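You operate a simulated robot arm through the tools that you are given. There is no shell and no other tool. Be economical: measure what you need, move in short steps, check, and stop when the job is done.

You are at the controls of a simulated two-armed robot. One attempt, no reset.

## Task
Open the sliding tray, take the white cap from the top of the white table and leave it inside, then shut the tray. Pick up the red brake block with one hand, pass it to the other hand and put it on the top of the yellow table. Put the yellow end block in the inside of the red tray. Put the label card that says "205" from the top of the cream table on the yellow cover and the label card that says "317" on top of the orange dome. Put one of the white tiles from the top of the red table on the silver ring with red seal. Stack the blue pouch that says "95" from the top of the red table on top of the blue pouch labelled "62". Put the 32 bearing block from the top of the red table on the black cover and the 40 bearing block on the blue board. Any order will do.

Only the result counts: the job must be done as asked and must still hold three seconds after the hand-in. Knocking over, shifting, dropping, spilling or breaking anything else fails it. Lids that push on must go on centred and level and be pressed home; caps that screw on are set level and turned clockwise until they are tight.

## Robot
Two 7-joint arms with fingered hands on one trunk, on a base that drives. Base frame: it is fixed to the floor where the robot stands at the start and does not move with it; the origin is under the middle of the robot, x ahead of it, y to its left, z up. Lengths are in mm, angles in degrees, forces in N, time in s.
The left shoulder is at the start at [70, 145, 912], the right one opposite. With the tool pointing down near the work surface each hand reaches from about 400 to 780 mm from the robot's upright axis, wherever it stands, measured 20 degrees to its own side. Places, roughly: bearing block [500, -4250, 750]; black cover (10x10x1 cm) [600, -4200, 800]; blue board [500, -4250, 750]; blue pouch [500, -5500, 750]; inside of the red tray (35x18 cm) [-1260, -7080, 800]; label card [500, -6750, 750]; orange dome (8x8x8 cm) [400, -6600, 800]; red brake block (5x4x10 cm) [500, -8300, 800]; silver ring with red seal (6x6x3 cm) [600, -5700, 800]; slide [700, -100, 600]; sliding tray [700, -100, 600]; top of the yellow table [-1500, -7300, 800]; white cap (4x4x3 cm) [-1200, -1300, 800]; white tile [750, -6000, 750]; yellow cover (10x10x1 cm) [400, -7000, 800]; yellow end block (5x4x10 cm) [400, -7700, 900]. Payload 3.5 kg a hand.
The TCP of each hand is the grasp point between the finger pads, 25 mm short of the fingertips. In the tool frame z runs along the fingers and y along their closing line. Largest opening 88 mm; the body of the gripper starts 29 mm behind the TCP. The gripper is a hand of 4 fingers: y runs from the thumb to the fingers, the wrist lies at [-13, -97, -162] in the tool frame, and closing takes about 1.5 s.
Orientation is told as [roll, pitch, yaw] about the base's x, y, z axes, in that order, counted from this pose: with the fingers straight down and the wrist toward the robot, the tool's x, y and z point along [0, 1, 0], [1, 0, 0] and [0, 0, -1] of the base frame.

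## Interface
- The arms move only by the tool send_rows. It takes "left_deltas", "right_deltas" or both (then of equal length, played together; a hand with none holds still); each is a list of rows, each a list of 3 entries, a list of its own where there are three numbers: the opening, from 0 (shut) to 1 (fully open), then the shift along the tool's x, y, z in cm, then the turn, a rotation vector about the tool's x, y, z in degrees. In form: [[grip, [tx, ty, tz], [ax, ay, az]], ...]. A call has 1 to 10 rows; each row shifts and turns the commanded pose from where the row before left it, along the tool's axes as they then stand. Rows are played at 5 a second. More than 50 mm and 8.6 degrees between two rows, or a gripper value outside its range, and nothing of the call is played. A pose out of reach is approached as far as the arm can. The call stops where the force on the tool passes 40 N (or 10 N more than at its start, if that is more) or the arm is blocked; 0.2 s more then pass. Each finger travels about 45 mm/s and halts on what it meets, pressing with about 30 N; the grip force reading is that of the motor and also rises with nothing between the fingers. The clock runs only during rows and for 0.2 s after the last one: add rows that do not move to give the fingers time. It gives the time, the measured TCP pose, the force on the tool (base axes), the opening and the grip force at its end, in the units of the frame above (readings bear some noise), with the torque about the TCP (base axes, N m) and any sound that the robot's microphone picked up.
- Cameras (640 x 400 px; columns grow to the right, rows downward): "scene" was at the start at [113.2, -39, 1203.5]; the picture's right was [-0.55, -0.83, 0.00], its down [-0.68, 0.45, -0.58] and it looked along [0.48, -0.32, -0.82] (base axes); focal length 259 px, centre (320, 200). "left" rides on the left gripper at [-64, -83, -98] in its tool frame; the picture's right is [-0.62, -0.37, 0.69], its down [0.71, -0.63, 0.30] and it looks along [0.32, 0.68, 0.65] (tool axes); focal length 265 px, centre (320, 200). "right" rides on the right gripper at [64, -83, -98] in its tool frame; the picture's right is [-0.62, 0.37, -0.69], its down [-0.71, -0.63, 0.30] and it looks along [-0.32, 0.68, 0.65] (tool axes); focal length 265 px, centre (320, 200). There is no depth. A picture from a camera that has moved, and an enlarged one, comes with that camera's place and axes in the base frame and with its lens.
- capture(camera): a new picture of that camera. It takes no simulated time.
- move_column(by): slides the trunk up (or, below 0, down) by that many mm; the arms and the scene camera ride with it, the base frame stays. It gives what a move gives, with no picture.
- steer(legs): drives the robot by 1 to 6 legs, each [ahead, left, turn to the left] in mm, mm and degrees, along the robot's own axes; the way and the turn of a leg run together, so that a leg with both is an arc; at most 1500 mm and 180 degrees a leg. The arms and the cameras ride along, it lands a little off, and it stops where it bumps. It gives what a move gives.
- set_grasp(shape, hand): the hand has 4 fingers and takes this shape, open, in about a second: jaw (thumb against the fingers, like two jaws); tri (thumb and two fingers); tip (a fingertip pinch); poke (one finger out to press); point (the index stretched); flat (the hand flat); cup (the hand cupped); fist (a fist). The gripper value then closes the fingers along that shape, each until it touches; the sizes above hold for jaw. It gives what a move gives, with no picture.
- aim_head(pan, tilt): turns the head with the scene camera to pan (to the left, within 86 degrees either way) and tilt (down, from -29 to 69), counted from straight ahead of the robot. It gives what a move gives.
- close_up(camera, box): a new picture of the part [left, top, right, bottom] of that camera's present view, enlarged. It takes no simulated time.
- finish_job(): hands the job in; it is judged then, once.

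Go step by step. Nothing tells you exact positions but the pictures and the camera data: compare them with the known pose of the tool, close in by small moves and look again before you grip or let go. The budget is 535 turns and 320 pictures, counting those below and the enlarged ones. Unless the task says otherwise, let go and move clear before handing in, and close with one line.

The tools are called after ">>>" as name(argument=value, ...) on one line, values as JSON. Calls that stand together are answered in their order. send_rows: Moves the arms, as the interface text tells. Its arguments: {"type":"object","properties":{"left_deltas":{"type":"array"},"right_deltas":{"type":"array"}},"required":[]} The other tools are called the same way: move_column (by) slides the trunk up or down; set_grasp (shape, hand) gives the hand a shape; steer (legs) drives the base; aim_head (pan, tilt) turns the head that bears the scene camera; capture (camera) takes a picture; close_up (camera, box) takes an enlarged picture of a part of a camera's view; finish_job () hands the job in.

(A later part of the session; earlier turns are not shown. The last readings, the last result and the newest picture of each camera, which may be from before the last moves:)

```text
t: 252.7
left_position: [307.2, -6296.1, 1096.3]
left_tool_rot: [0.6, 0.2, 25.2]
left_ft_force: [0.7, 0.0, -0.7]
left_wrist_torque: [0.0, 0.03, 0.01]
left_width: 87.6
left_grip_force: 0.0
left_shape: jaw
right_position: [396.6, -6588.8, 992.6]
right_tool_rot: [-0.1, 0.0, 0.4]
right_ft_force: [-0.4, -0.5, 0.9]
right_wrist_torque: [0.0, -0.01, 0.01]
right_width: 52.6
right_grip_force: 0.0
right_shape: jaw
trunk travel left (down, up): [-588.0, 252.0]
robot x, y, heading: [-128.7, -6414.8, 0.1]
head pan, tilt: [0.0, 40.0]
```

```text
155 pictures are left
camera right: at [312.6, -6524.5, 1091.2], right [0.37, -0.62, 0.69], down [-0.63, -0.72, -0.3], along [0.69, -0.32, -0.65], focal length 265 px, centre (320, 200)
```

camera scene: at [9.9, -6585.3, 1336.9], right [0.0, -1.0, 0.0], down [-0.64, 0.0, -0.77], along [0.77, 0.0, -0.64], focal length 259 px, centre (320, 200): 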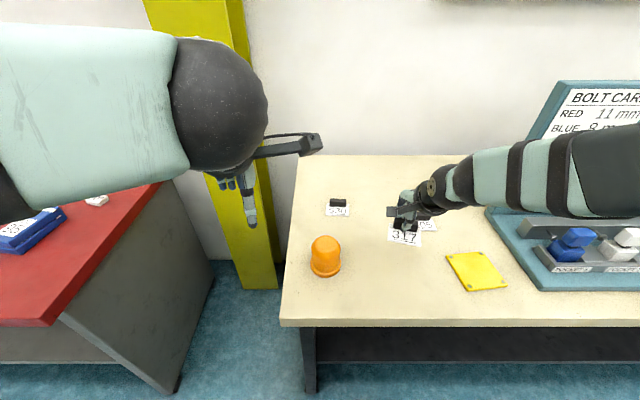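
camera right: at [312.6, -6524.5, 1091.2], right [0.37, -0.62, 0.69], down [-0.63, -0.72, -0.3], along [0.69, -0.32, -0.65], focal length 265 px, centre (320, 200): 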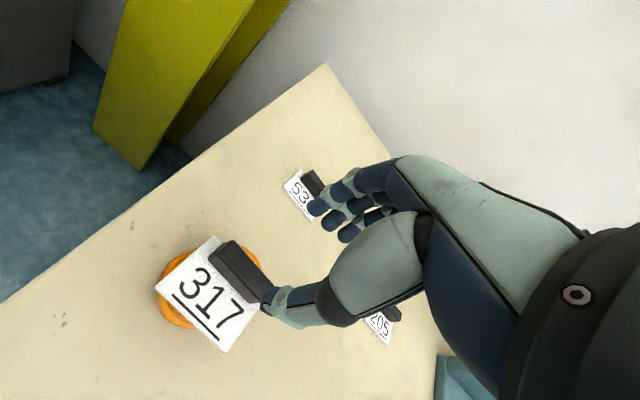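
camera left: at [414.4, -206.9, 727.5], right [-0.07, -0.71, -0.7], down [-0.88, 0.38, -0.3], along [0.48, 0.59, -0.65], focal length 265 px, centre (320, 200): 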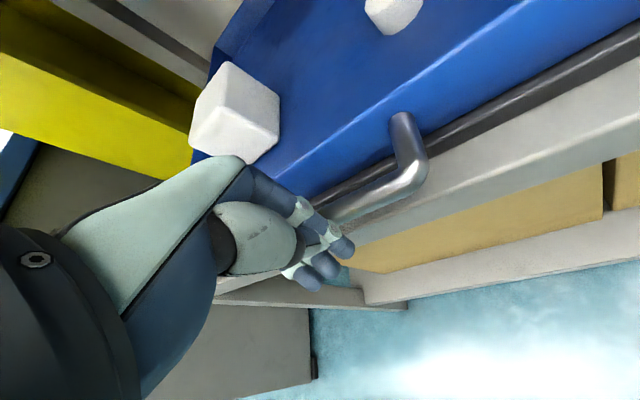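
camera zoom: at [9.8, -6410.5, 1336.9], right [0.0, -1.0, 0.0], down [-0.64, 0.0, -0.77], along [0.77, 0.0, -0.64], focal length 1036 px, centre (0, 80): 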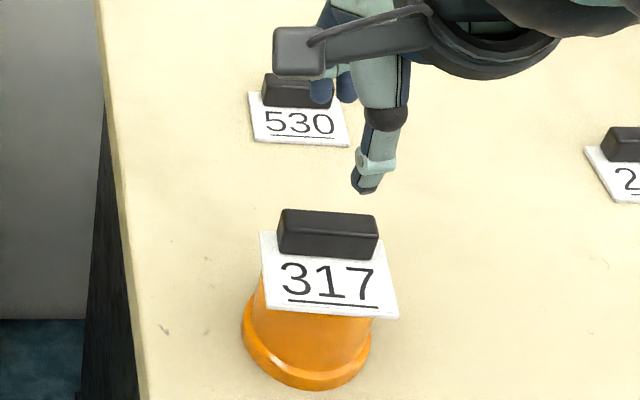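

Card 317 rests on the dome. Now to card 205 at roughly (545, -6880): strafe right and extend.

>>> steer(legs=[[0, -288, 0]])

>>> send_rows(right_deltas=[[0.6, [0, 4, 1], [0, 0, 0]], [0.6, [0, 4, 1], [0, 0, 0]], [0.6, [0, 4, 1], [0, 0, 0]], [0.6, [0, 0, 0], [0, 0, 0]]])

>>> capture(camera="right")

>>> capture(camera="scene")

```text
t: 254.7
left_position: [307.4, -6591.1, 1096.5]
left_tool_rot: [0.6, 0.2, 25.1]
left_ft_force: [-0.2, -0.4, -0.9]
left_wrist_torque: [0.0, 0.0, 0.01]
left_width: 87.6
left_grip_force: 0.1
left_shape: jaw
right_position: [395.4, -6882.3, 992.7]
right_tool_rot: [0.0, 0.0, 0.3]
right_ft_force: [1.1, 0.3, -0.2]
right_wrist_torque: [0.0, -0.01, 0.01]
right_width: 52.3
right_grip_force: 0.1
right_shape: jaw
trunk travel left (down, up): [-588.0, 252.0]
robot x, y, heading: [-125.8, -6700.7, -0.1]
head pan, tilt: [0.0, 40.0]
```

```text
t: 255.7
left_position: [305.9, -6588.9, 1097.6]
left_tool_rot: [0.5, 0.0, 25.0]
left_ft_force: [0.1, 0.3, 0.1]
left_wrist_torque: [0.01, -0.04, -0.02]
left_width: 87.7
left_grip_force: 0.0
left_shape: jaw
right_position: [515.1, -6880.8, 963.2]
right_tool_rot: [-0.1, 0.0, 0.2]
right_ft_force: [0.0, 0.5, -0.2]
right_wrist_torque: [0.02, -0.02, -0.03]
right_width: 52.4
right_grip_force: 0.0
right_shape: jaw
trunk travel left (down, up): [-588.0, 252.0]
robot x, y, heading: [-129.3, -6700.2, -0.1]
head pan, tilt: [0.0, 40.0]
```

```text
154 pictures are left
camera right: at [430.5, -6816.2, 1062.2], right [0.37, -0.62, 0.69], down [-0.63, -0.72, -0.3], along [0.69, -0.32, -0.65], focal length 265 px, centre (320, 200)
```

right: 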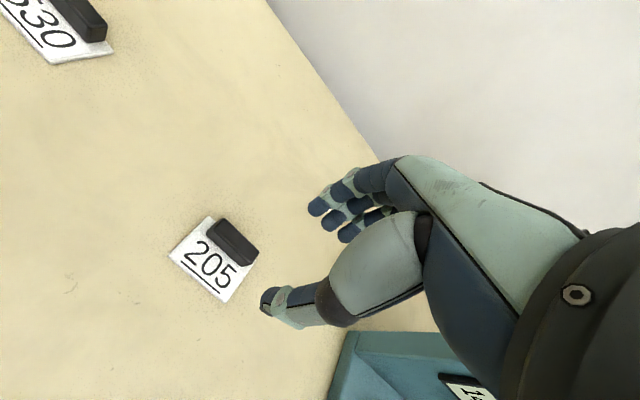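

```text
153 pictures are left
camera scene: at [7.7, -6703.3, 1337.1], right [0.0, -1.0, 0.0], down [-0.64, 0.0, -0.77], along [0.77, 0.0, -0.64], focal length 259 px, centre (320, 200)
```

scene: 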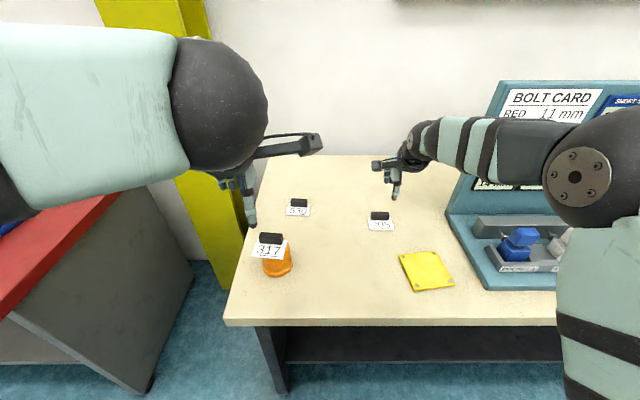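

Card 205's grip is at about (546, -6873). Shift and descend.

>>> send_rows(right_deltas=[[0.6, [0.8, 3, 3], [0, 0, 0]], [0.6, [0, 0, 4], [0, 0, 0]], [0.6, [0, 0, 1.3], [0, 0, 0]], [0.6, [0, 0, 0], [0, 0, 0]]])

>>> capture(camera="right")

>>> close_up(camera="scene", box=[340, 170, 460, 260])

```text
t: 256.7
left_position: [308.4, -6590.2, 1097.0]
left_tool_rot: [0.5, 0.1, 25.1]
left_ft_force: [0.8, 0.0, 0.0]
left_wrist_torque: [-0.02, -0.03, 0.03]
left_width: 87.5
left_grip_force: 0.1
left_shape: jaw
right_position: [545.7, -6873.5, 879.1]
right_tool_rot: [0.0, 0.0, 0.3]
right_ft_force: [-0.7, 0.0, 0.5]
right_wrist_torque: [-0.03, -0.01, -0.02]
right_width: 52.3
right_grip_force: 0.0
right_shape: jaw
trunk travel left (down, up): [-588.0, 252.0]
robot x, y, heading: [-128.3, -6703.5, -0.1]
head pan, tilt: [0.0, 40.0]
```

```text
152 pictures are left
camera right: at [461.1, -6808.2, 977.7], right [0.37, -0.62, 0.69], down [-0.63, -0.72, -0.3], along [0.69, -0.32, -0.65], focal length 265 px, centre (320, 200)
```

right: 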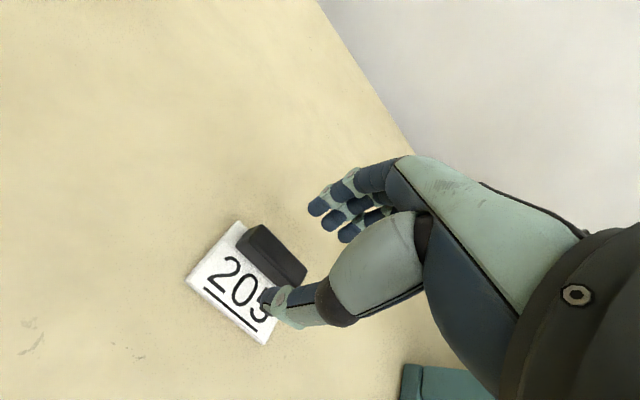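

```text
4.44 times, centred on (400, 215) of scene
camera zoom: at [9.1, -6703.5, 1336.9], right [0.0, -1.0, 0.0], down [-0.64, 0.0, -0.77], along [0.77, 0.0, -0.64], focal length 1150 px, centre (-36, 133)
```

zoom: 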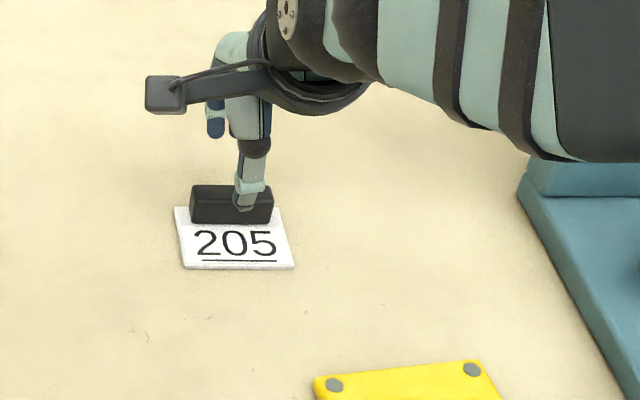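

>>> send_rows(right_deltas=[[0.6, [0.5, 0.5, 2], [0, 0, 0]], [0.6, [0, 0, 1.5], [0, 0, 0]], [0.6, [0, 0, 1.1], [0, 0, 0]], [0.6, [0, 0, 0], [0, 0, 0]]])

>>> close_up(camera="right", box=[200, 160, 400, 340])

>>> close_up(camera="scene", box=[340, 170, 460, 260])

```text
t: 257.7
left_position: [306.8, -6589.2, 1095.9]
left_tool_rot: [0.5, 0.2, 25.1]
left_ft_force: [-0.3, 0.0, -0.6]
left_wrist_torque: [0.0, 0.0, 0.01]
left_width: 87.4
left_grip_force: 0.1
left_shape: jaw
right_position: [551.3, -6868.2, 833.3]
right_tool_rot: [0.0, 0.1, 0.2]
right_ft_force: [0.0, 0.4, -0.2]
right_wrist_torque: [-0.03, 0.02, -0.01]
right_width: 52.4
right_grip_force: 0.1
right_shape: jaw
trunk travel left (down, up): [-588.0, 252.0]
robot x, y, heading: [-129.6, -6703.3, 0.0]
head pan, tilt: [0.0, 40.0]
```

```text
2.22 times, centred on (300, 250) of right
camera zoom: at [466.3, -6803.1, 932.3], right [0.37, -0.62, 0.69], down [-0.63, -0.72, -0.3], along [0.69, -0.32, -0.65], focal length 590 px, centre (364, 89)
```

zoom: 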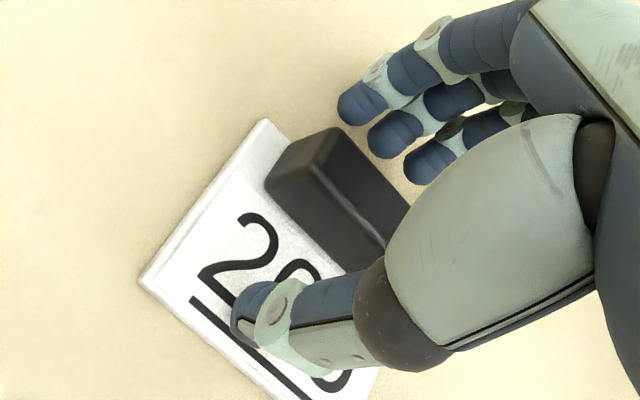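

```text
4.44 times, centred on (400, 215) of scene
camera zoom: at [8.8, -6703.5, 1337.0], right [0.0, -1.0, 0.0], down [-0.64, 0.0, -0.77], along [0.77, 0.0, -0.64], focal length 1150 px, centre (-36, 133)
```

zoom: 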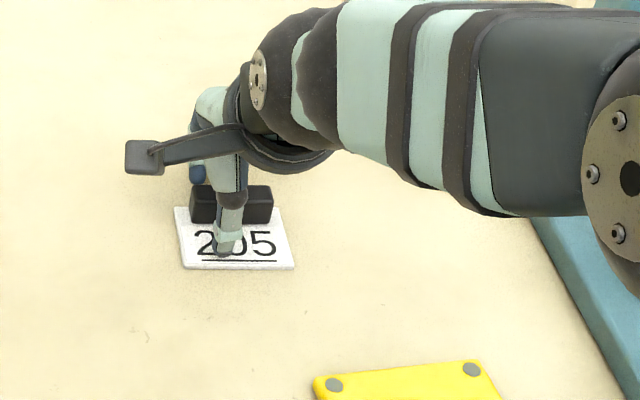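

Good straddle. Close and lift.

>>> send_rows(right_deltas=[[0.4, [0, 0.2, 0], [0, 0, 0]], [0, [0, 0, 0], [0, 0, 0]], [0, [0, 0, 0], [0, 0, 0]], [0, [0, 0, 0], [0, 0, 0]], [0, [0, 0, 0], [0, 0, 0]], [0, [0, 0, -0.5], [0, 0, 0]], [0, [0, 0, -2], [0, 0, 0]], [0, [0, 0, -4], [0, 0, 0]], [0, [0, 0, 0], [0, 0, 0]]])

>>> capture(camera="right")

>>> close_up(camera="scene", box=[340, 170, 500, 300])

```text
t: 259.7
left_position: [308.8, -6590.0, 1095.9]
left_tool_rot: [0.6, 0.2, 25.1]
left_ft_force: [0.2, 0.2, 0.5]
left_wrist_torque: [0.04, 0.01, 0.01]
left_width: 87.6
left_grip_force: 0.0
left_shape: jaw
right_position: [552.1, -6868.1, 898.3]
right_tool_rot: [0.0, 0.0, 0.3]
right_ft_force: [-0.1, -1.0, 0.4]
right_wrist_torque: [-0.02, 0.01, -0.04]
right_width: 12.3
right_grip_force: 29.8
right_shape: jaw
trunk travel left (down, up): [-588.0, 252.0]
robot x, y, heading: [-130.5, -6701.8, 0.1]
head pan, tilt: [0.0, 40.0]
```

```text
148 pictures are left
camera right: at [468.5, -6802.9, 998.2], right [0.37, -0.62, 0.69], down [-0.63, -0.72, -0.3], along [0.68, -0.32, -0.65], focal length 265 px, centre (320, 200)
```

right: 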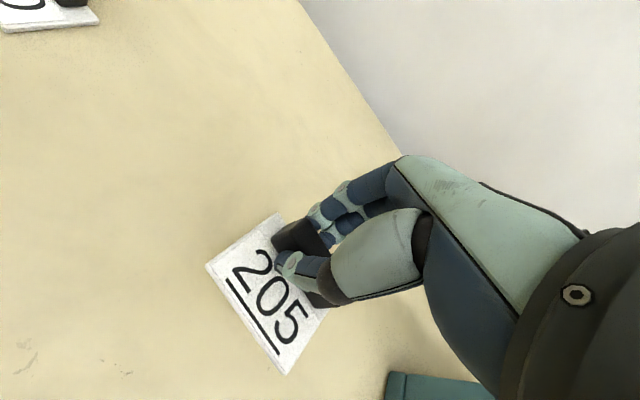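

```text
3.08 times, centred on (420, 235) of scene
camera zoom: at [9.7, -6703.7, 1336.8], right [0.0, -1.0, 0.0], down [-0.64, 0.0, -0.77], along [0.77, 0.0, -0.64], focal length 796 px, centre (12, 92)
```

zoom: 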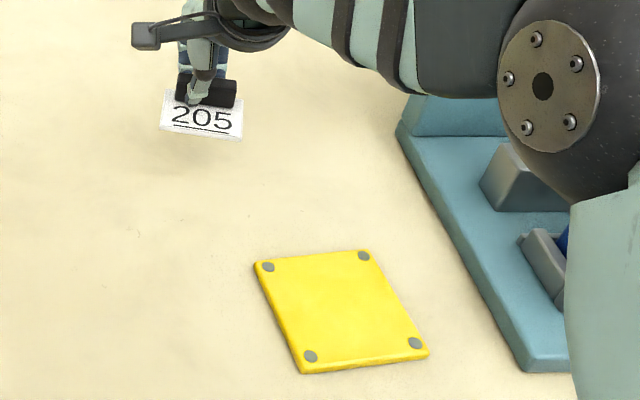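

Cover centre ≈ (383, -6960). I strafe right 86 mm and retract the arm to place the card there.

>>> steer(legs=[[0, -86, 0]])

>>> send_rows(right_deltas=[[0, [0, -4, 0], [0, 0, 0]], [0, [0, -4, 0], [0, 0, 0]], [0, [0, -4, 0], [0, 0, 0]], [0, [0, -3.2, 0], [0, 0, 0]], [0, [0, 0, 0], [0, 0, 0]]])

>>> capture(camera="right")

>>> close_up(camera="scene", box=[340, 190, 460, 290])

```text
t: 260.8
left_position: [308.6, -6674.2, 1097.7]
left_tool_rot: [0.4, 0.2, 25.2]
left_ft_force: [-0.7, -0.2, -0.8]
left_wrist_torque: [0.02, 0.0, 0.01]
left_width: 87.7
left_grip_force: 0.0
left_shape: jaw
right_position: [552.4, -6951.9, 899.0]
right_tool_rot: [0.0, 0.1, 0.4]
right_ft_force: [0.1, -0.4, 0.0]
right_wrist_torque: [-0.02, -0.01, -0.01]
right_width: 12.2
right_grip_force: 30.2
right_shape: jaw
trunk travel left (down, up): [-588.0, 252.0]
robot x, y, heading: [-126.9, -6789.3, 0.0]
head pan, tilt: [0.0, 40.0]
```

```text
t: 262.0
left_position: [308.0, -6673.9, 1096.9]
left_tool_rot: [0.6, 0.2, 25.2]
left_ft_force: [0.5, 0.3, 0.1]
left_wrist_torque: [0.01, -0.04, 0.02]
left_width: 87.9
left_grip_force: 0.1
left_shape: jaw
right_position: [401.1, -6951.9, 899.8]
right_tool_rot: [0.0, 0.0, 0.3]
right_ft_force: [0.5, 0.1, -0.1]
right_wrist_torque: [0.02, 0.02, -0.03]
right_width: 12.1
right_grip_force: 30.5
right_shape: jaw
trunk travel left (down, up): [-588.0, 252.0]
robot x, y, heading: [-125.9, -6787.4, 0.1]
head pan, tilt: [0.0, 40.0]
```

```text
146 pictures are left
camera right: at [316.5, -6887.0, 998.9], right [0.37, -0.62, 0.69], down [-0.63, -0.72, -0.3], along [0.69, -0.32, -0.65], focal length 265 px, centre (320, 200)
```

right: 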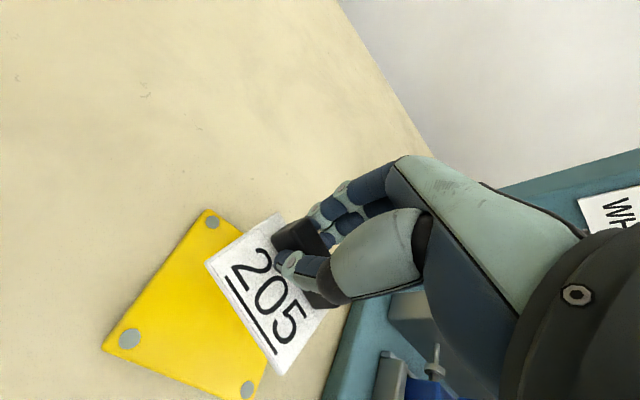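

```text
4.00 times, centred on (400, 240) of scene
camera zoom: at [9.6, -6788.4, 1336.8], right [0.0, -1.0, 0.0], down [-0.64, 0.0, -0.77], along [0.77, 0.0, -0.64], focal length 1036 px, centre (0, 40)
```

zoom: 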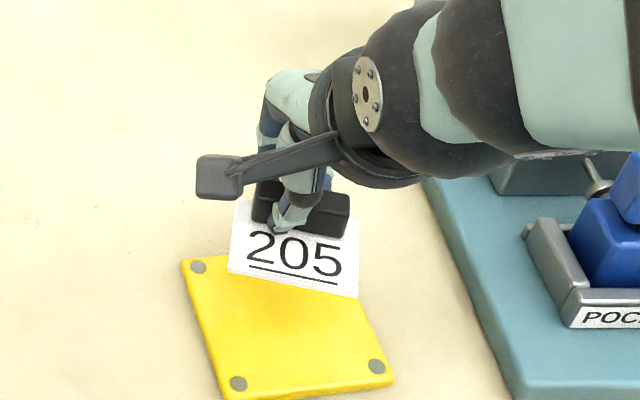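

The card is within 8 mm of the cover's centre. Shift -7 mm and lower.

>>> send_rows(right_deltas=[[0, [0.1, -0.7, 2], [0, 0, 0]], [0, [0, 0, 2], [0, 0, 0]], [0, [0, 0, 1], [0, 0, 0]], [0, [0, 0, 0], [0, 0, 0]]])

>>> close_up(camera="scene", box=[340, 190, 460, 290])

>>> send_rows(right_deltas=[[0, [0, 0, 0.3], [0, 0, 0]], [0, [0, 0, 0], [0, 0, 0]]])

```text
t: 263.0
left_position: [306.9, -6673.7, 1096.6]
left_tool_rot: [0.5, 0.2, 25.1]
left_ft_force: [0.4, 0.4, 0.4]
left_wrist_torque: [0.0, 0.0, 0.02]
left_width: 87.7
left_grip_force: 0.0
left_shape: jaw
right_position: [392.2, -6952.3, 848.6]
right_tool_rot: [0.0, 0.0, 0.3]
right_ft_force: [-0.4, -0.8, -0.1]
right_wrist_torque: [0.05, -0.05, 0.03]
right_width: 12.0
right_grip_force: 30.6
right_shape: jaw
trunk travel left (down, up): [-588.0, 252.0]
robot x, y, heading: [-130.2, -6789.6, -0.1]
head pan, tilt: [0.0, 40.0]
```

```text
4.00 times, centred on (400, 240) of scene
camera zoom: at [8.6, -6788.2, 1337.0], right [0.0, -1.0, 0.0], down [-0.64, 0.0, -0.77], along [0.77, 0.0, -0.64], focal length 1036 px, centre (0, 40)
```

zoom: 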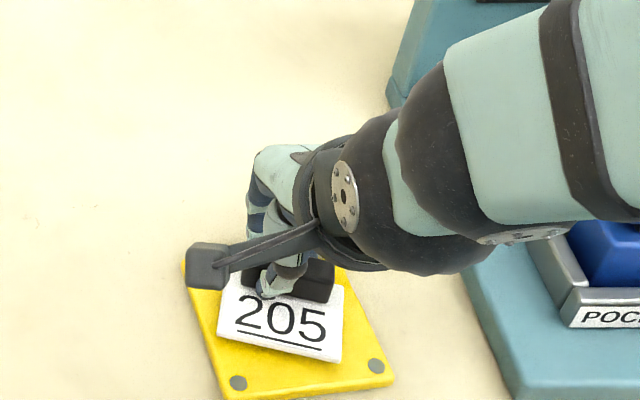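

```text
t: 263.6
left_position: [308.0, -6673.3, 1097.1]
left_tool_rot: [0.5, 0.2, 25.1]
left_ft_force: [1.1, -0.2, 1.2]
left_wrist_torque: [0.01, 0.0, 0.0]
left_width: 87.6
left_grip_force: 0.0
left_shape: jaw
right_position: [393.0, -6952.7, 846.6]
right_tool_rot: [-0.1, -0.1, 0.4]
right_ft_force: [0.1, 0.0, -0.3]
right_wrist_torque: [-0.02, -0.01, -0.01]
right_width: 12.1
right_grip_force: 29.9
right_shape: jaw
trunk travel left (down, up): [-588.0, 252.0]
robot x, y, heading: [-130.3, -6790.3, -0.1]
head pan, tilt: [0.0, 40.0]
```

Centred over the cover. Continue to contact.

>>> send_rows(right_deltas=[[0, [0, 0, 0.2], [0, 0, 0]], [0, [0, 0, 0], [0, 0, 0]]])

>>> send_rows(right_deltas=[[0, [0, 0, 0.2], [0, 0, 0]], [0, [0, 0, 0], [0, 0, 0]]])

>>> send_rows(right_deltas=[[0, [0, 0, 0.2], [0, 0, 0]], [0, [0, 0, 0], [0, 0, 0]]])

```text
t: 264.2
left_position: [306.7, -6674.7, 1096.6]
left_tool_rot: [0.4, 0.2, 25.2]
left_ft_force: [0.3, 0.0, -0.7]
left_wrist_torque: [0.0, -0.03, 0.0]
left_width: 87.7
left_grip_force: 0.1
left_shape: jaw
right_position: [393.8, -6951.9, 845.1]
right_tool_rot: [0.0, 0.0, 0.4]
right_ft_force: [0.5, -0.1, -1.0]
right_wrist_torque: [0.0, 0.01, -0.02]
right_width: 12.2
right_grip_force: 29.4
right_shape: jaw
trunk travel left (down, up): [-588.0, 252.0]
robot x, y, heading: [-131.2, -6788.7, -0.2]
head pan, tilt: [0.0, 40.0]
```

```text
t: 264.8
left_position: [306.8, -6674.4, 1096.2]
left_tool_rot: [0.5, 0.1, 25.2]
left_ft_force: [0.0, -0.2, 0.2]
left_wrist_torque: [-0.04, 0.01, 0.02]
left_width: 87.7
left_grip_force: 0.0
left_shape: jaw
right_position: [393.0, -6951.1, 844.0]
right_tool_rot: [0.0, 0.1, 0.3]
right_ft_force: [0.0, -0.3, 2.1]
right_wrist_torque: [-0.01, -0.02, 0.01]
right_width: 12.2
right_grip_force: 29.9
right_shape: jaw
trunk travel left (down, up): [-588.0, 252.0]
robot x, y, heading: [-128.8, -6789.4, -0.2]
head pan, tilt: [0.0, 40.0]
```

```text
t: 265.4
left_position: [306.6, -6673.9, 1095.6]
left_tool_rot: [0.5, 0.2, 25.2]
left_ft_force: [0.3, 0.3, -1.1]
left_wrist_torque: [0.0, 0.0, 0.0]
left_width: 87.7
left_grip_force: 0.1
left_shape: jaw
right_position: [392.0, -6951.2, 841.7]
right_tool_rot: [0.0, -0.2, 0.4]
right_ft_force: [1.2, -1.5, 10.0]
right_wrist_torque: [0.0, -0.03, 0.05]
right_width: 12.2
right_grip_force: 29.9
right_shape: jaw
trunk travel left (down, up): [-588.0, 252.0]
robot x, y, heading: [-129.8, -6789.8, -0.2]
head pan, tilt: [0.0, 40.0]
```

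Contact. Release and rise.

>>> send_rows(right_deltas=[[0, [0, 0, -0.1], [0, 0, 0]], [0.2, [0, 0, 0], [0, 0, 0]], [0.35, [0, 0, 0], [0, 0, 0]], [0.5, [0, 0, 0], [0, 0, 0]], [0.5, [0, 0, 0], [0, 0, 0]], [0.5, [0, 0, -1], [0, 0, 0]], [0.5, [0, 0, -4], [0, 0, 0]], [0.5, [0, 0, -4], [0, 0, 0]], [0.6, [0, 0, -4], [0, 0, 0]]])

>>> capture(camera="scene")

```text
t: 267.4
left_position: [305.9, -6674.4, 1096.9]
left_tool_rot: [0.5, 0.1, 25.2]
left_ft_force: [-1.2, -0.2, -0.3]
left_wrist_torque: [0.05, -0.01, -0.01]
left_width: 87.8
left_grip_force: 0.1
left_shape: jaw
right_position: [392.0, -6948.9, 972.8]
right_tool_rot: [-0.1, 0.0, 0.4]
right_ft_force: [-0.8, -0.3, 0.0]
right_wrist_torque: [0.02, 0.0, -0.02]
right_width: 52.3
right_grip_force: 0.1
right_shape: jaw
trunk travel left (down, up): [-588.0, 252.0]
robot x, y, heading: [-128.1, -6791.6, 0.3]
head pan, tilt: [0.0, 40.0]
```

```text
143 pictures are left
camera scene: at [7.5, -6788.0, 1337.0], right [0.0, -1.0, 0.0], down [-0.64, 0.0, -0.77], along [0.77, 0.0, -0.64], focal length 259 px, centre (320, 200)
```

scene: 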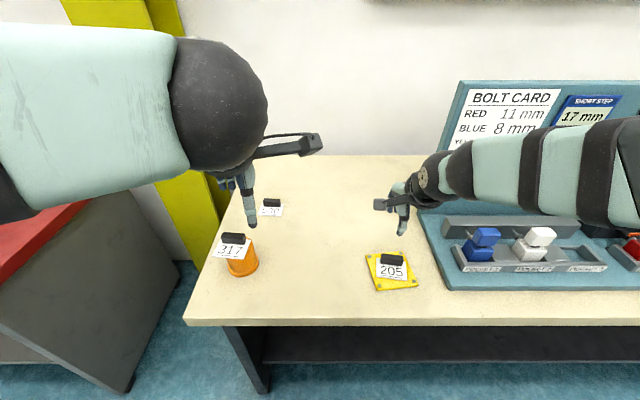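

Both cards are in place. Next, the yellow end block around (400, -7700) and red brake block around (500, -8300).

>>> move_column(by=150)

>>> steer(legs=[[-300, 0, 0], [0, -1000, 0]])

>>> capture(camera="scene")

```text
t: 269.2
left_position: [308.4, -6674.5, 1247.0]
left_tool_rot: [0.5, 0.2, 25.3]
left_ft_force: [1.3, -0.3, 0.3]
left_wrist_torque: [0.02, 0.0, 0.02]
left_width: 87.5
left_grip_force: 0.0
left_shape: jaw
right_position: [394.2, -6947.4, 1121.5]
right_tool_rot: [0.0, 0.0, 0.3]
right_ft_force: [-0.1, 0.7, -1.2]
right_wrist_torque: [-0.04, 0.01, -0.01]
right_width: 52.6
right_grip_force: 0.0
right_shape: jaw
trunk travel left (down, up): [-738.0, 102.0]
robot x, y, heading: [-129.4, -6787.5, -0.1]
head pan, tilt: [0.0, 40.0]
```

```text
t: 276.0
left_position: [9.5, -7654.7, 1246.1]
left_tool_rot: [0.6, 0.2, 26.1]
left_ft_force: [-0.6, -0.2, -0.2]
left_wrist_torque: [0.0, 0.01, 0.02]
left_width: 87.6
left_grip_force: 0.1
left_shape: jaw
right_position: [100.1, -7927.4, 1121.9]
right_tool_rot: [-0.1, 0.1, 1.3]
right_ft_force: [-0.1, 0.0, 0.4]
right_wrist_torque: [-0.01, -0.01, -0.04]
right_width: 52.3
right_grip_force: 0.1
right_shape: jaw
trunk travel left (down, up): [-738.0, 102.0]
robot x, y, heading: [-428.5, -7780.0, 0.7]
head pan, tilt: [0.0, 40.0]
```

```text
142 pictures are left
camera scene: at [-287.0, -7773.2, 1487.0], right [0.01, -1.0, 0.0], down [-0.64, -0.01, -0.77], along [0.77, 0.01, -0.64], focal length 259 px, centre (320, 200)
```

scene: 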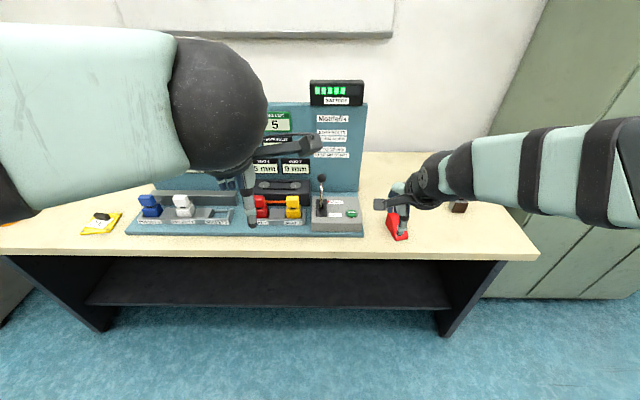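

>>> close_up(camera="scene", box=[230, 160, 430, 270])

>>> capture(camera="right")

```text
3.20 times, centred on (330, 215) of scene
camera zoom: at [-287.0, -7773.2, 1487.0], right [0.01, -1.0, 0.0], down [-0.64, -0.01, -0.77], along [0.77, 0.01, -0.64], focal length 828 px, centre (288, 152)
```

zoom: 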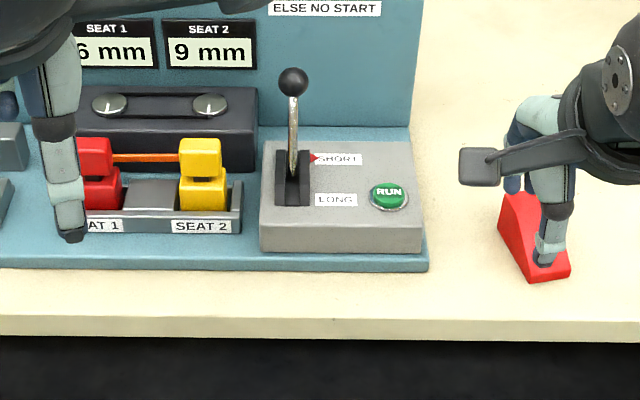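

```text
140 pictures are left
camera right: at [15.0, -7864.0, 1221.6], right [0.38, -0.61, 0.69], down [-0.61, -0.73, -0.3], along [0.69, -0.31, -0.65], focal length 265 px, centre (320, 200)
```

right: 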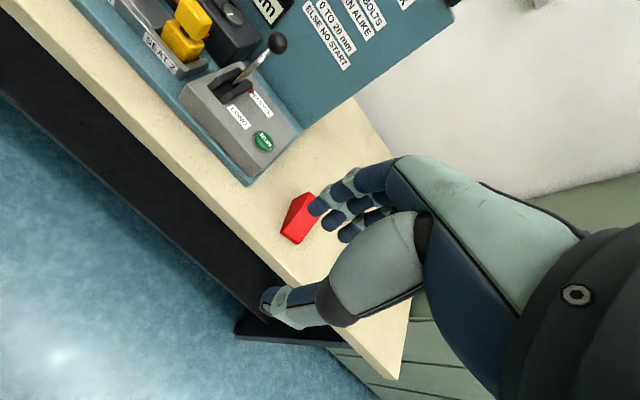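

There's a red wedge on the table and something at the far right. I drive further right to look before deciding which is the brake block.

>>> steer(legs=[[0, -450, -0.7]])

>>> capture(camera="scene")

```text
t: 278.7
left_position: [14.3, -8112.6, 1246.9]
left_tool_rot: [0.5, 0.2, 25.1]
left_ft_force: [0.9, -0.7, -0.6]
left_wrist_torque: [-0.03, 0.06, 0.01]
left_width: 87.6
left_grip_force: 0.1
left_shape: jaw
right_position: [99.4, -8387.3, 1123.0]
right_tool_rot: [-0.2, 0.0, 0.3]
right_ft_force: [-0.5, 0.3, -0.1]
right_wrist_torque: [-0.01, 0.01, 0.0]
right_width: 52.3
right_grip_force: 0.0
right_shape: jaw
trunk travel left (down, up): [-738.0, 102.0]
robot x, y, heading: [-425.5, -8225.9, -0.2]
head pan, tilt: [0.0, 40.0]
```

```text
139 pictures are left
camera scene: at [-284.7, -8225.8, 1487.0], right [0.0, -1.0, 0.0], down [-0.64, 0.0, -0.77], along [0.77, 0.0, -0.64], focal length 259 px, centre (320, 200)
```

scene: 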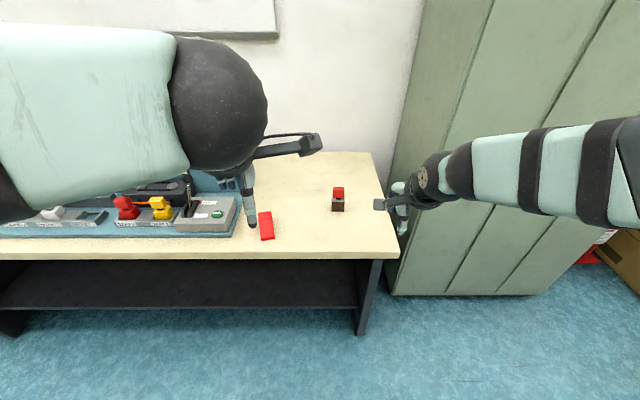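

>>> close_up(camera="scene", box=[220, 160, 400, 270])

>>> close_up(camera="scene", box=[90, 160, 250, 260])

```text
3.56 times, centred on (310, 215) of scene
camera zoom: at [-284.7, -8225.8, 1487.0], right [0.0, -1.0, 0.0], down [-0.64, 0.0, -0.77], along [0.77, 0.0, -0.64], focal length 920 px, centre (356, 147)
```

zoom: 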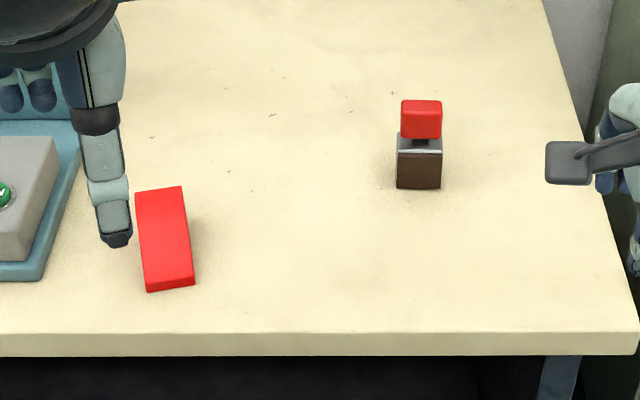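

```text
4.00 times, centred on (170, 210) of scene
camera zoom: at [-284.7, -8225.8, 1487.0], right [0.0, -1.0, 0.0], down [-0.64, 0.0, -0.77], along [0.77, 0.0, -0.64], focal length 1036 px, centre (920, 160)
```

zoom: 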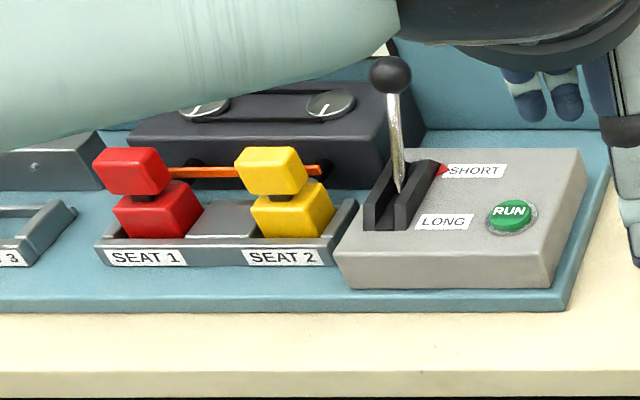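

The brown-and-red block at (460, -8294) is the red brake block; the wedge is something else. First I fetch the yellow end block (head at about (426, -7660)): rotate the right hand to yaw 90 and drive there.

>>> send_rows(right_deltas=[[1, [-2, 0, 0], [0, 0, -8]], [1, [-2, 0, 0], [0, 0, -8]], [1, [-2, 0, 0], [0, 0, -8]], [1, [-1, 0, 0], [0, 0, -8]], [1, [0, 0, 0], [0, 0, -8]], [1, [0, 0, 0], [0, 0, -8]], [1, [0, 0, 0], [0, 0, -8]], [1, [0, 0, 0], [0, 0, -8]], [1, [0, 0, 0], [0, 0, -8]], [1, [0, 0, 0], [0, 0, -8]]])

>>> send_rows(right_deltas=[[1, [0, 0, 0], [0, 0, -8]], [1, [0, 0, 0], [0, 0, -2]], [1, [0, 0, 0], [0, 0, 0]]])

>>> steer(legs=[[0, 780, 0.2]])

>>> capture(camera="scene")

```text
t: 280.9
left_position: [15.3, -8114.5, 1246.6]
left_tool_rot: [0.6, 0.2, 25.0]
left_ft_force: [0.0, -0.5, -0.4]
left_wrist_torque: [0.01, 0.01, -0.01]
left_width: 87.4
left_grip_force: 0.0
left_shape: jaw
right_position: [112.3, -8457.3, 1122.0]
right_tool_rot: [0.0, 0.1, 80.4]
right_ft_force: [-0.3, 0.0, -0.3]
right_wrist_torque: [0.0, 0.0, -0.01]
right_width: 88.0
right_grip_force: 0.1
right_shape: jaw
trunk travel left (down, up): [-738.0, 102.0]
robot x, y, heading: [-426.0, -8225.3, 0.1]
head pan, tilt: [0.0, 40.0]
```

```text
t: 281.7
left_position: [12.8, -8113.4, 1246.6]
left_tool_rot: [0.5, 0.1, 25.1]
left_ft_force: [0.2, 0.3, -0.8]
left_wrist_torque: [-0.01, 0.0, 0.0]
left_width: 87.6
left_grip_force: 0.0
left_shape: jaw
right_position: [111.8, -8456.2, 1123.3]
right_tool_rot: [0.0, 0.1, 90.2]
right_ft_force: [-0.6, 0.5, -0.3]
right_wrist_torque: [-0.01, -0.01, -0.01]
right_width: 87.5
right_grip_force: 0.0
right_shape: jaw
trunk travel left (down, up): [-738.0, 102.0]
robot x, y, heading: [-421.1, -8226.6, -0.4]
head pan, tilt: [0.0, 40.0]
```

```text
t: 285.9
left_position: [16.3, -7336.1, 1246.1]
left_tool_rot: [0.5, 0.0, 25.2]
left_ft_force: [0.6, -0.8, 0.0]
left_wrist_torque: [0.02, 0.01, 0.02]
left_width: 87.5
left_grip_force: 0.0
left_shape: jaw
right_position: [115.2, -7678.2, 1122.0]
right_tool_rot: [0.0, 0.0, 90.3]
right_ft_force: [0.3, 0.2, -0.3]
right_wrist_torque: [0.02, 0.02, -0.02]
right_width: 87.7
right_grip_force: 0.0
right_shape: jaw
trunk travel left (down, up): [-738.0, 102.0]
robot x, y, heading: [-420.6, -7449.6, 0.0]
head pan, tilt: [0.0, 40.0]
```

```text
136 pictures are left
camera scene: at [-282.4, -7450.2, 1487.0], right [0.0, -1.0, 0.0], down [-0.64, 0.0, -0.77], along [0.77, 0.0, -0.64], focal length 259 px, centre (320, 200)
```

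scene: 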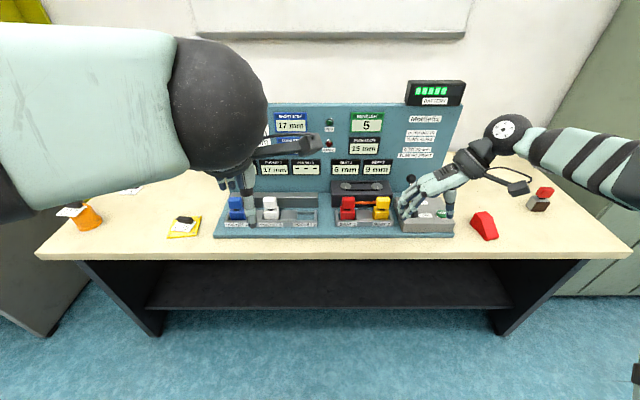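

I drive ahead so the hand hovers above the yellow block and view it.

>>> steer(legs=[[300, 8, 0]])

>>> capture(camera="right")

>>> close_up(camera="scene", box=[320, 150, 480, 270])

```text
t: 287.9
left_position: [305.1, -7327.2, 1249.2]
left_tool_rot: [0.5, 0.1, 25.3]
left_ft_force: [-0.4, 1.0, 0.1]
left_wrist_torque: [0.01, 0.0, 0.01]
left_width: 87.8
left_grip_force: 0.1
left_shape: jaw
right_position: [406.1, -7668.1, 1123.8]
right_tool_rot: [-0.1, 0.0, 90.5]
right_ft_force: [0.5, -0.3, 0.1]
right_wrist_torque: [0.03, -0.02, -0.01]
right_width: 87.6
right_grip_force: 0.2
right_shape: jaw
trunk travel left (down, up): [-738.0, 102.0]
robot x, y, heading: [-129.1, -7440.8, 0.1]
head pan, tilt: [0.0, 40.0]
```

```text
135 pictures are left
camera right: at [342.0, -7750.7, 1222.5], right [0.62, 0.37, 0.69], down [0.72, -0.62, -0.3], along [0.32, 0.69, -0.65], focal length 265 px, centre (320, 200)
```

right: 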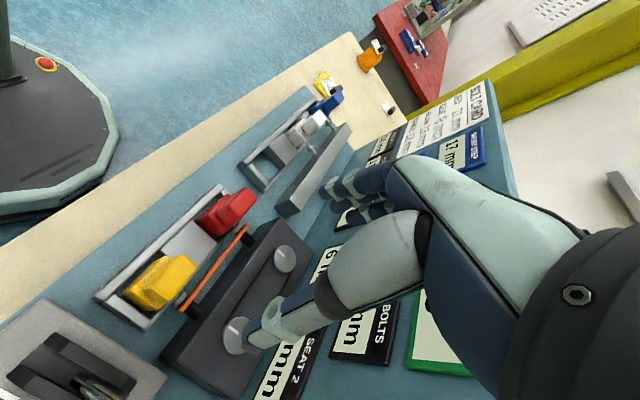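

```text
3.33 times, centred on (400, 210) of scene
camera zoom: at [7.3, -7440.9, 1487.2], right [0.0, -1.0, 0.0], down [-0.64, 0.0, -0.77], along [0.77, 0.0, -0.64], focal length 863 px, centre (53, 167)
```

zoom: 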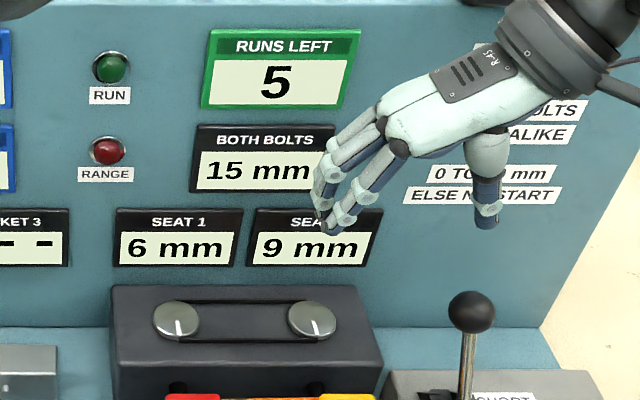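

Yellow head appears at about (393, -7673). I lower the trunk 150 and tilt the head for a better look.

>>> move_column(by=-130)

>>> aim_head(pan=-15, tilt=48)

>>> capture(camera="right")

>>> close_up(camera="scene", box=[240, 130, 440, 260])

```text
t: 289.5
left_position: [307.9, -7326.1, 1116.7]
left_tool_rot: [0.5, 0.1, 25.3]
left_ft_force: [-0.1, 0.3, 0.2]
left_wrist_torque: [-0.01, -0.03, -0.03]
left_width: 87.8
left_grip_force: 0.0
left_shape: jaw
right_position: [407.6, -7667.6, 991.4]
right_tool_rot: [-0.1, 0.1, 90.5]
right_ft_force: [-0.5, 0.3, -0.6]
right_wrist_torque: [0.01, 0.0, 0.01]
right_width: 87.7
right_grip_force: 0.1
right_shape: jaw
trunk travel left (down, up): [-608.0, 232.0]
robot x, y, heading: [-131.3, -7446.2, 0.1]
head pan, tilt: [0.0, 40.0]
```

```text
t: 290.2
left_position: [308.0, -7325.2, 1116.0]
left_tool_rot: [0.5, 0.1, 25.3]
left_ft_force: [-0.2, -0.1, 0.5]
left_wrist_torque: [-0.01, 0.0, -0.03]
left_width: 87.6
left_grip_force: 0.0
left_shape: jaw
right_position: [406.8, -7667.6, 991.9]
right_tool_rot: [0.0, -0.1, 90.5]
right_ft_force: [-0.7, -0.6, -0.3]
right_wrist_torque: [-0.03, 0.03, -0.02]
right_width: 87.7
right_grip_force: 0.0
right_shape: jaw
trunk travel left (down, up): [-608.0, 232.0]
robot x, y, heading: [-126.2, -7444.6, 0.0]
head pan, tilt: [-15.0, 48.0]
```

```text
133 pictures are left
camera right: at [343.6, -7750.7, 1091.8], right [0.62, 0.37, 0.69], down [0.72, -0.62, -0.3], along [0.32, 0.69, -0.65], focal length 265 px, centre (320, 200)
```

right: 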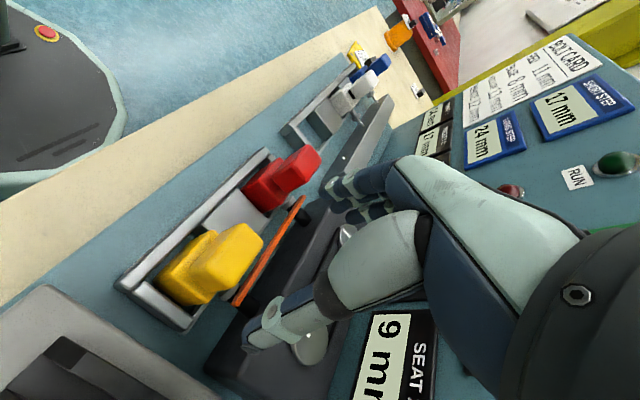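

```text
3.08 times, centred on (340, 195) of scene
camera zoom: at [0.5, -7461.3, 1345.5], right [-0.26, -0.97, 0.0], down [-0.72, 0.19, -0.67], along [0.65, -0.17, -0.74], focal length 796 px, centre (258, 215)
```

zoom: 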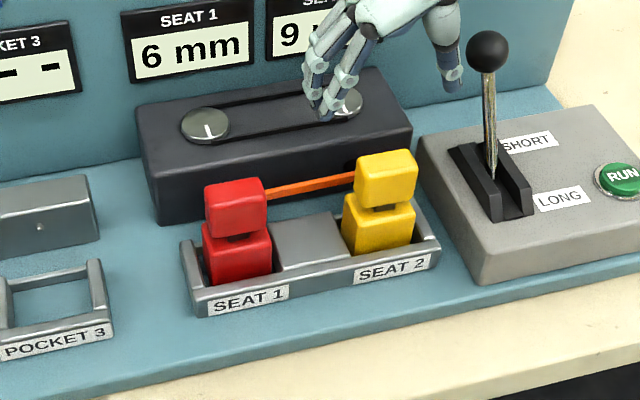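

The head top is at about (396, -7667, 918). Shift -11 mm in x and descend to 935 for a check.

>>> send_rows(right_deltas=[[1, [1.1, 0, 2], [0, 0, 0]], [1, [0, 0, 3], [0, 0, 0]], [1, [0, 0, 0], [0, 0, 0]]])

>>> capture(camera="right")

>>> close_up(camera="scene", box=[290, 120, 410, 230])

```text
t: 291.0
left_position: [306.9, -7326.2, 1117.4]
left_tool_rot: [0.6, 0.1, 25.3]
left_ft_force: [-0.7, 0.1, -0.3]
left_wrist_torque: [0.0, 0.01, -0.03]
left_width: 87.4
left_grip_force: 0.0
left_shape: jaw
right_position: [395.7, -7668.7, 942.5]
right_tool_rot: [-0.1, 0.0, 90.6]
right_ft_force: [0.1, 0.3, 0.5]
right_wrist_torque: [-0.02, -0.04, -0.02]
right_width: 87.5
right_grip_force: 0.2
right_shape: jaw
trunk travel left (down, up): [-608.0, 232.0]
robot x, y, heading: [-131.8, -7443.0, 0.1]
head pan, tilt: [-15.0, 48.0]
```

```text
131 pictures are left
camera right: at [330.9, -7751.5, 1041.7], right [0.62, 0.37, 0.69], down [0.72, -0.62, -0.3], along [0.32, 0.69, -0.65], focal length 265 px, centre (320, 200)
```

right: 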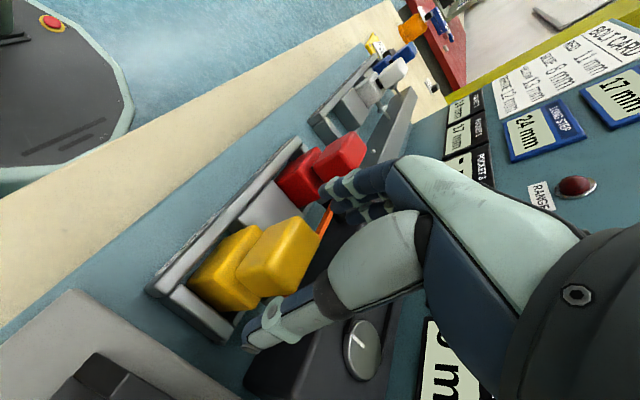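

```text
3.64 times, centred on (350, 175) of scene
camera zoom: at [-0.1, -7461.3, 1345.6], right [-0.26, -0.97, 0.0], down [-0.72, 0.19, -0.67], along [0.65, -0.17, -0.74], focal length 941 px, centre (211, 291)
```

zoom: 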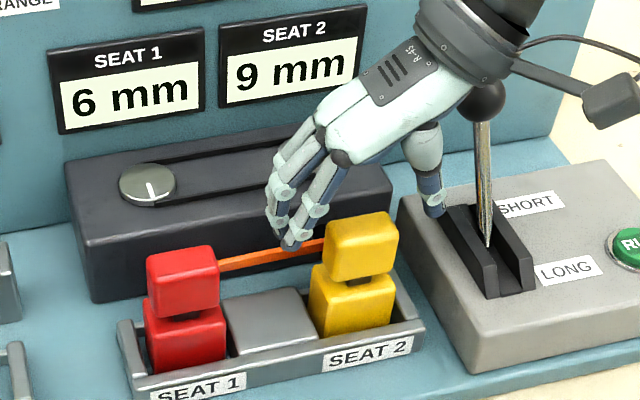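

Clear of the lever knob (~100 mm from the wrist) and aligned. Descend to ~897.

>>> send_rows(right_deltas=[[1, [0.2, 0, 1.5], [0, 0, 0]], [1, [0, 0, 1.5], [0, 0, 0]], [1, [0, 0, 1.3], [0, 0, 0]], [1, [0, 0, 0], [0, 0, 0]]])

>>> capture(camera="right")

>>> close_up(camera="scene", box=[290, 120, 410, 230])

```text
t: 292.0
left_position: [308.4, -7326.8, 1117.6]
left_tool_rot: [0.5, 0.0, 25.3]
left_ft_force: [-0.3, -0.8, 0.0]
left_wrist_torque: [-0.03, 0.03, 0.02]
left_width: 87.6
left_grip_force: 0.1
left_shape: jaw
right_position: [393.4, -7668.5, 898.9]
right_tool_rot: [0.0, 0.0, 90.6]
right_ft_force: [-0.1, -0.1, 0.0]
right_wrist_torque: [0.04, -0.01, -0.03]
right_width: 87.7
right_grip_force: 0.0
right_shape: jaw
trunk travel left (down, up): [-608.0, 232.0]
robot x, y, heading: [-127.5, -7442.5, 0.2]
head pan, tilt: [-15.0, 48.0]
```

```text
129 pictures are left
camera right: at [329.3, -7750.9, 998.5], right [0.62, 0.37, 0.69], down [0.72, -0.62, -0.3], along [0.32, 0.69, -0.65], focal length 265 px, centre (320, 200)
```

right: 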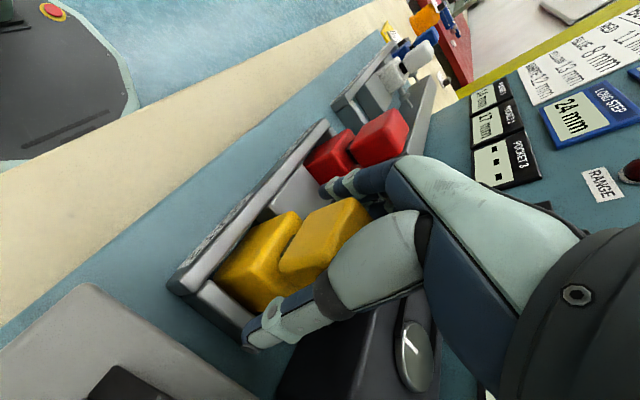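

```text
3.64 times, centred on (350, 175) of scene
camera zoom: at [0.2, -7461.3, 1345.5], right [-0.26, -0.97, 0.0], down [-0.72, 0.19, -0.67], along [0.65, -0.17, -0.74], focal length 941 px, centre (211, 291)
```

zoom: 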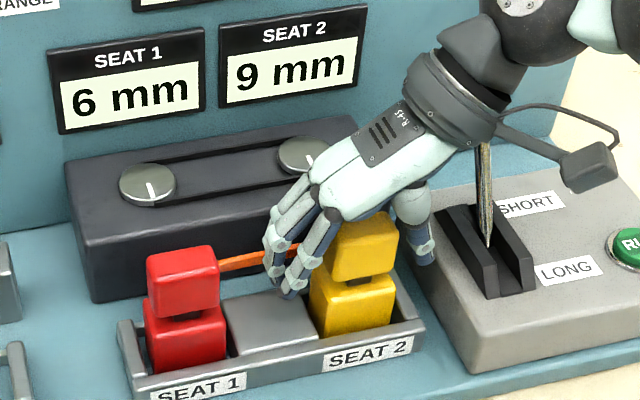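

The head's centre is ~6 mm nearer and 5 mm right. Shift and close.

>>> send_rows(right_deltas=[[1, [0.6, -0.4, 0], [0, 0, 0]], [0.8, [0, 0, 0], [0, 0, 0]], [0.65, [0, 0, 0], [0, 0, 0]], [0, [0, 0, 0], [0, 0, 0]], [0, [0, 0, 0], [0, 0, 0]], [0, [0, 0, 0], [0, 0, 0]], [0, [0, 0, 0], [0, 0, 0]]])

>>> close_up(camera="scene", box=[290, 120, 410, 230])

```text
t: 293.6
left_position: [307.5, -7327.2, 1117.3]
left_tool_rot: [0.5, 0.2, 25.2]
left_ft_force: [-0.2, -1.0, -0.2]
left_wrist_torque: [0.01, 0.01, 0.0]
left_width: 87.8
left_grip_force: 0.0
left_shape: jaw
right_position: [388.0, -7672.2, 899.5]
right_tool_rot: [0.1, 0.0, 90.5]
right_ft_force: [0.8, 1.1, 0.1]
right_wrist_torque: [0.12, 0.0, 0.03]
right_width: 37.4
right_grip_force: 30.4
right_shape: jaw
trunk travel left (down, up): [-608.0, 232.0]
robot x, y, heading: [-129.3, -7438.3, 0.3]
head pan, tilt: [-15.0, 48.0]
```

```text
3.64 times, centred on (350, 175) of scene
camera zoom: at [0.7, -7461.3, 1345.5], right [-0.26, -0.97, 0.0], down [-0.72, 0.19, -0.67], along [0.65, -0.17, -0.74], focal length 941 px, centre (211, 291)
```

zoom: 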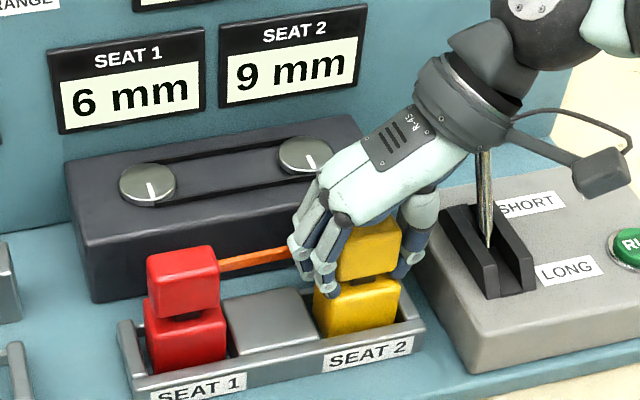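

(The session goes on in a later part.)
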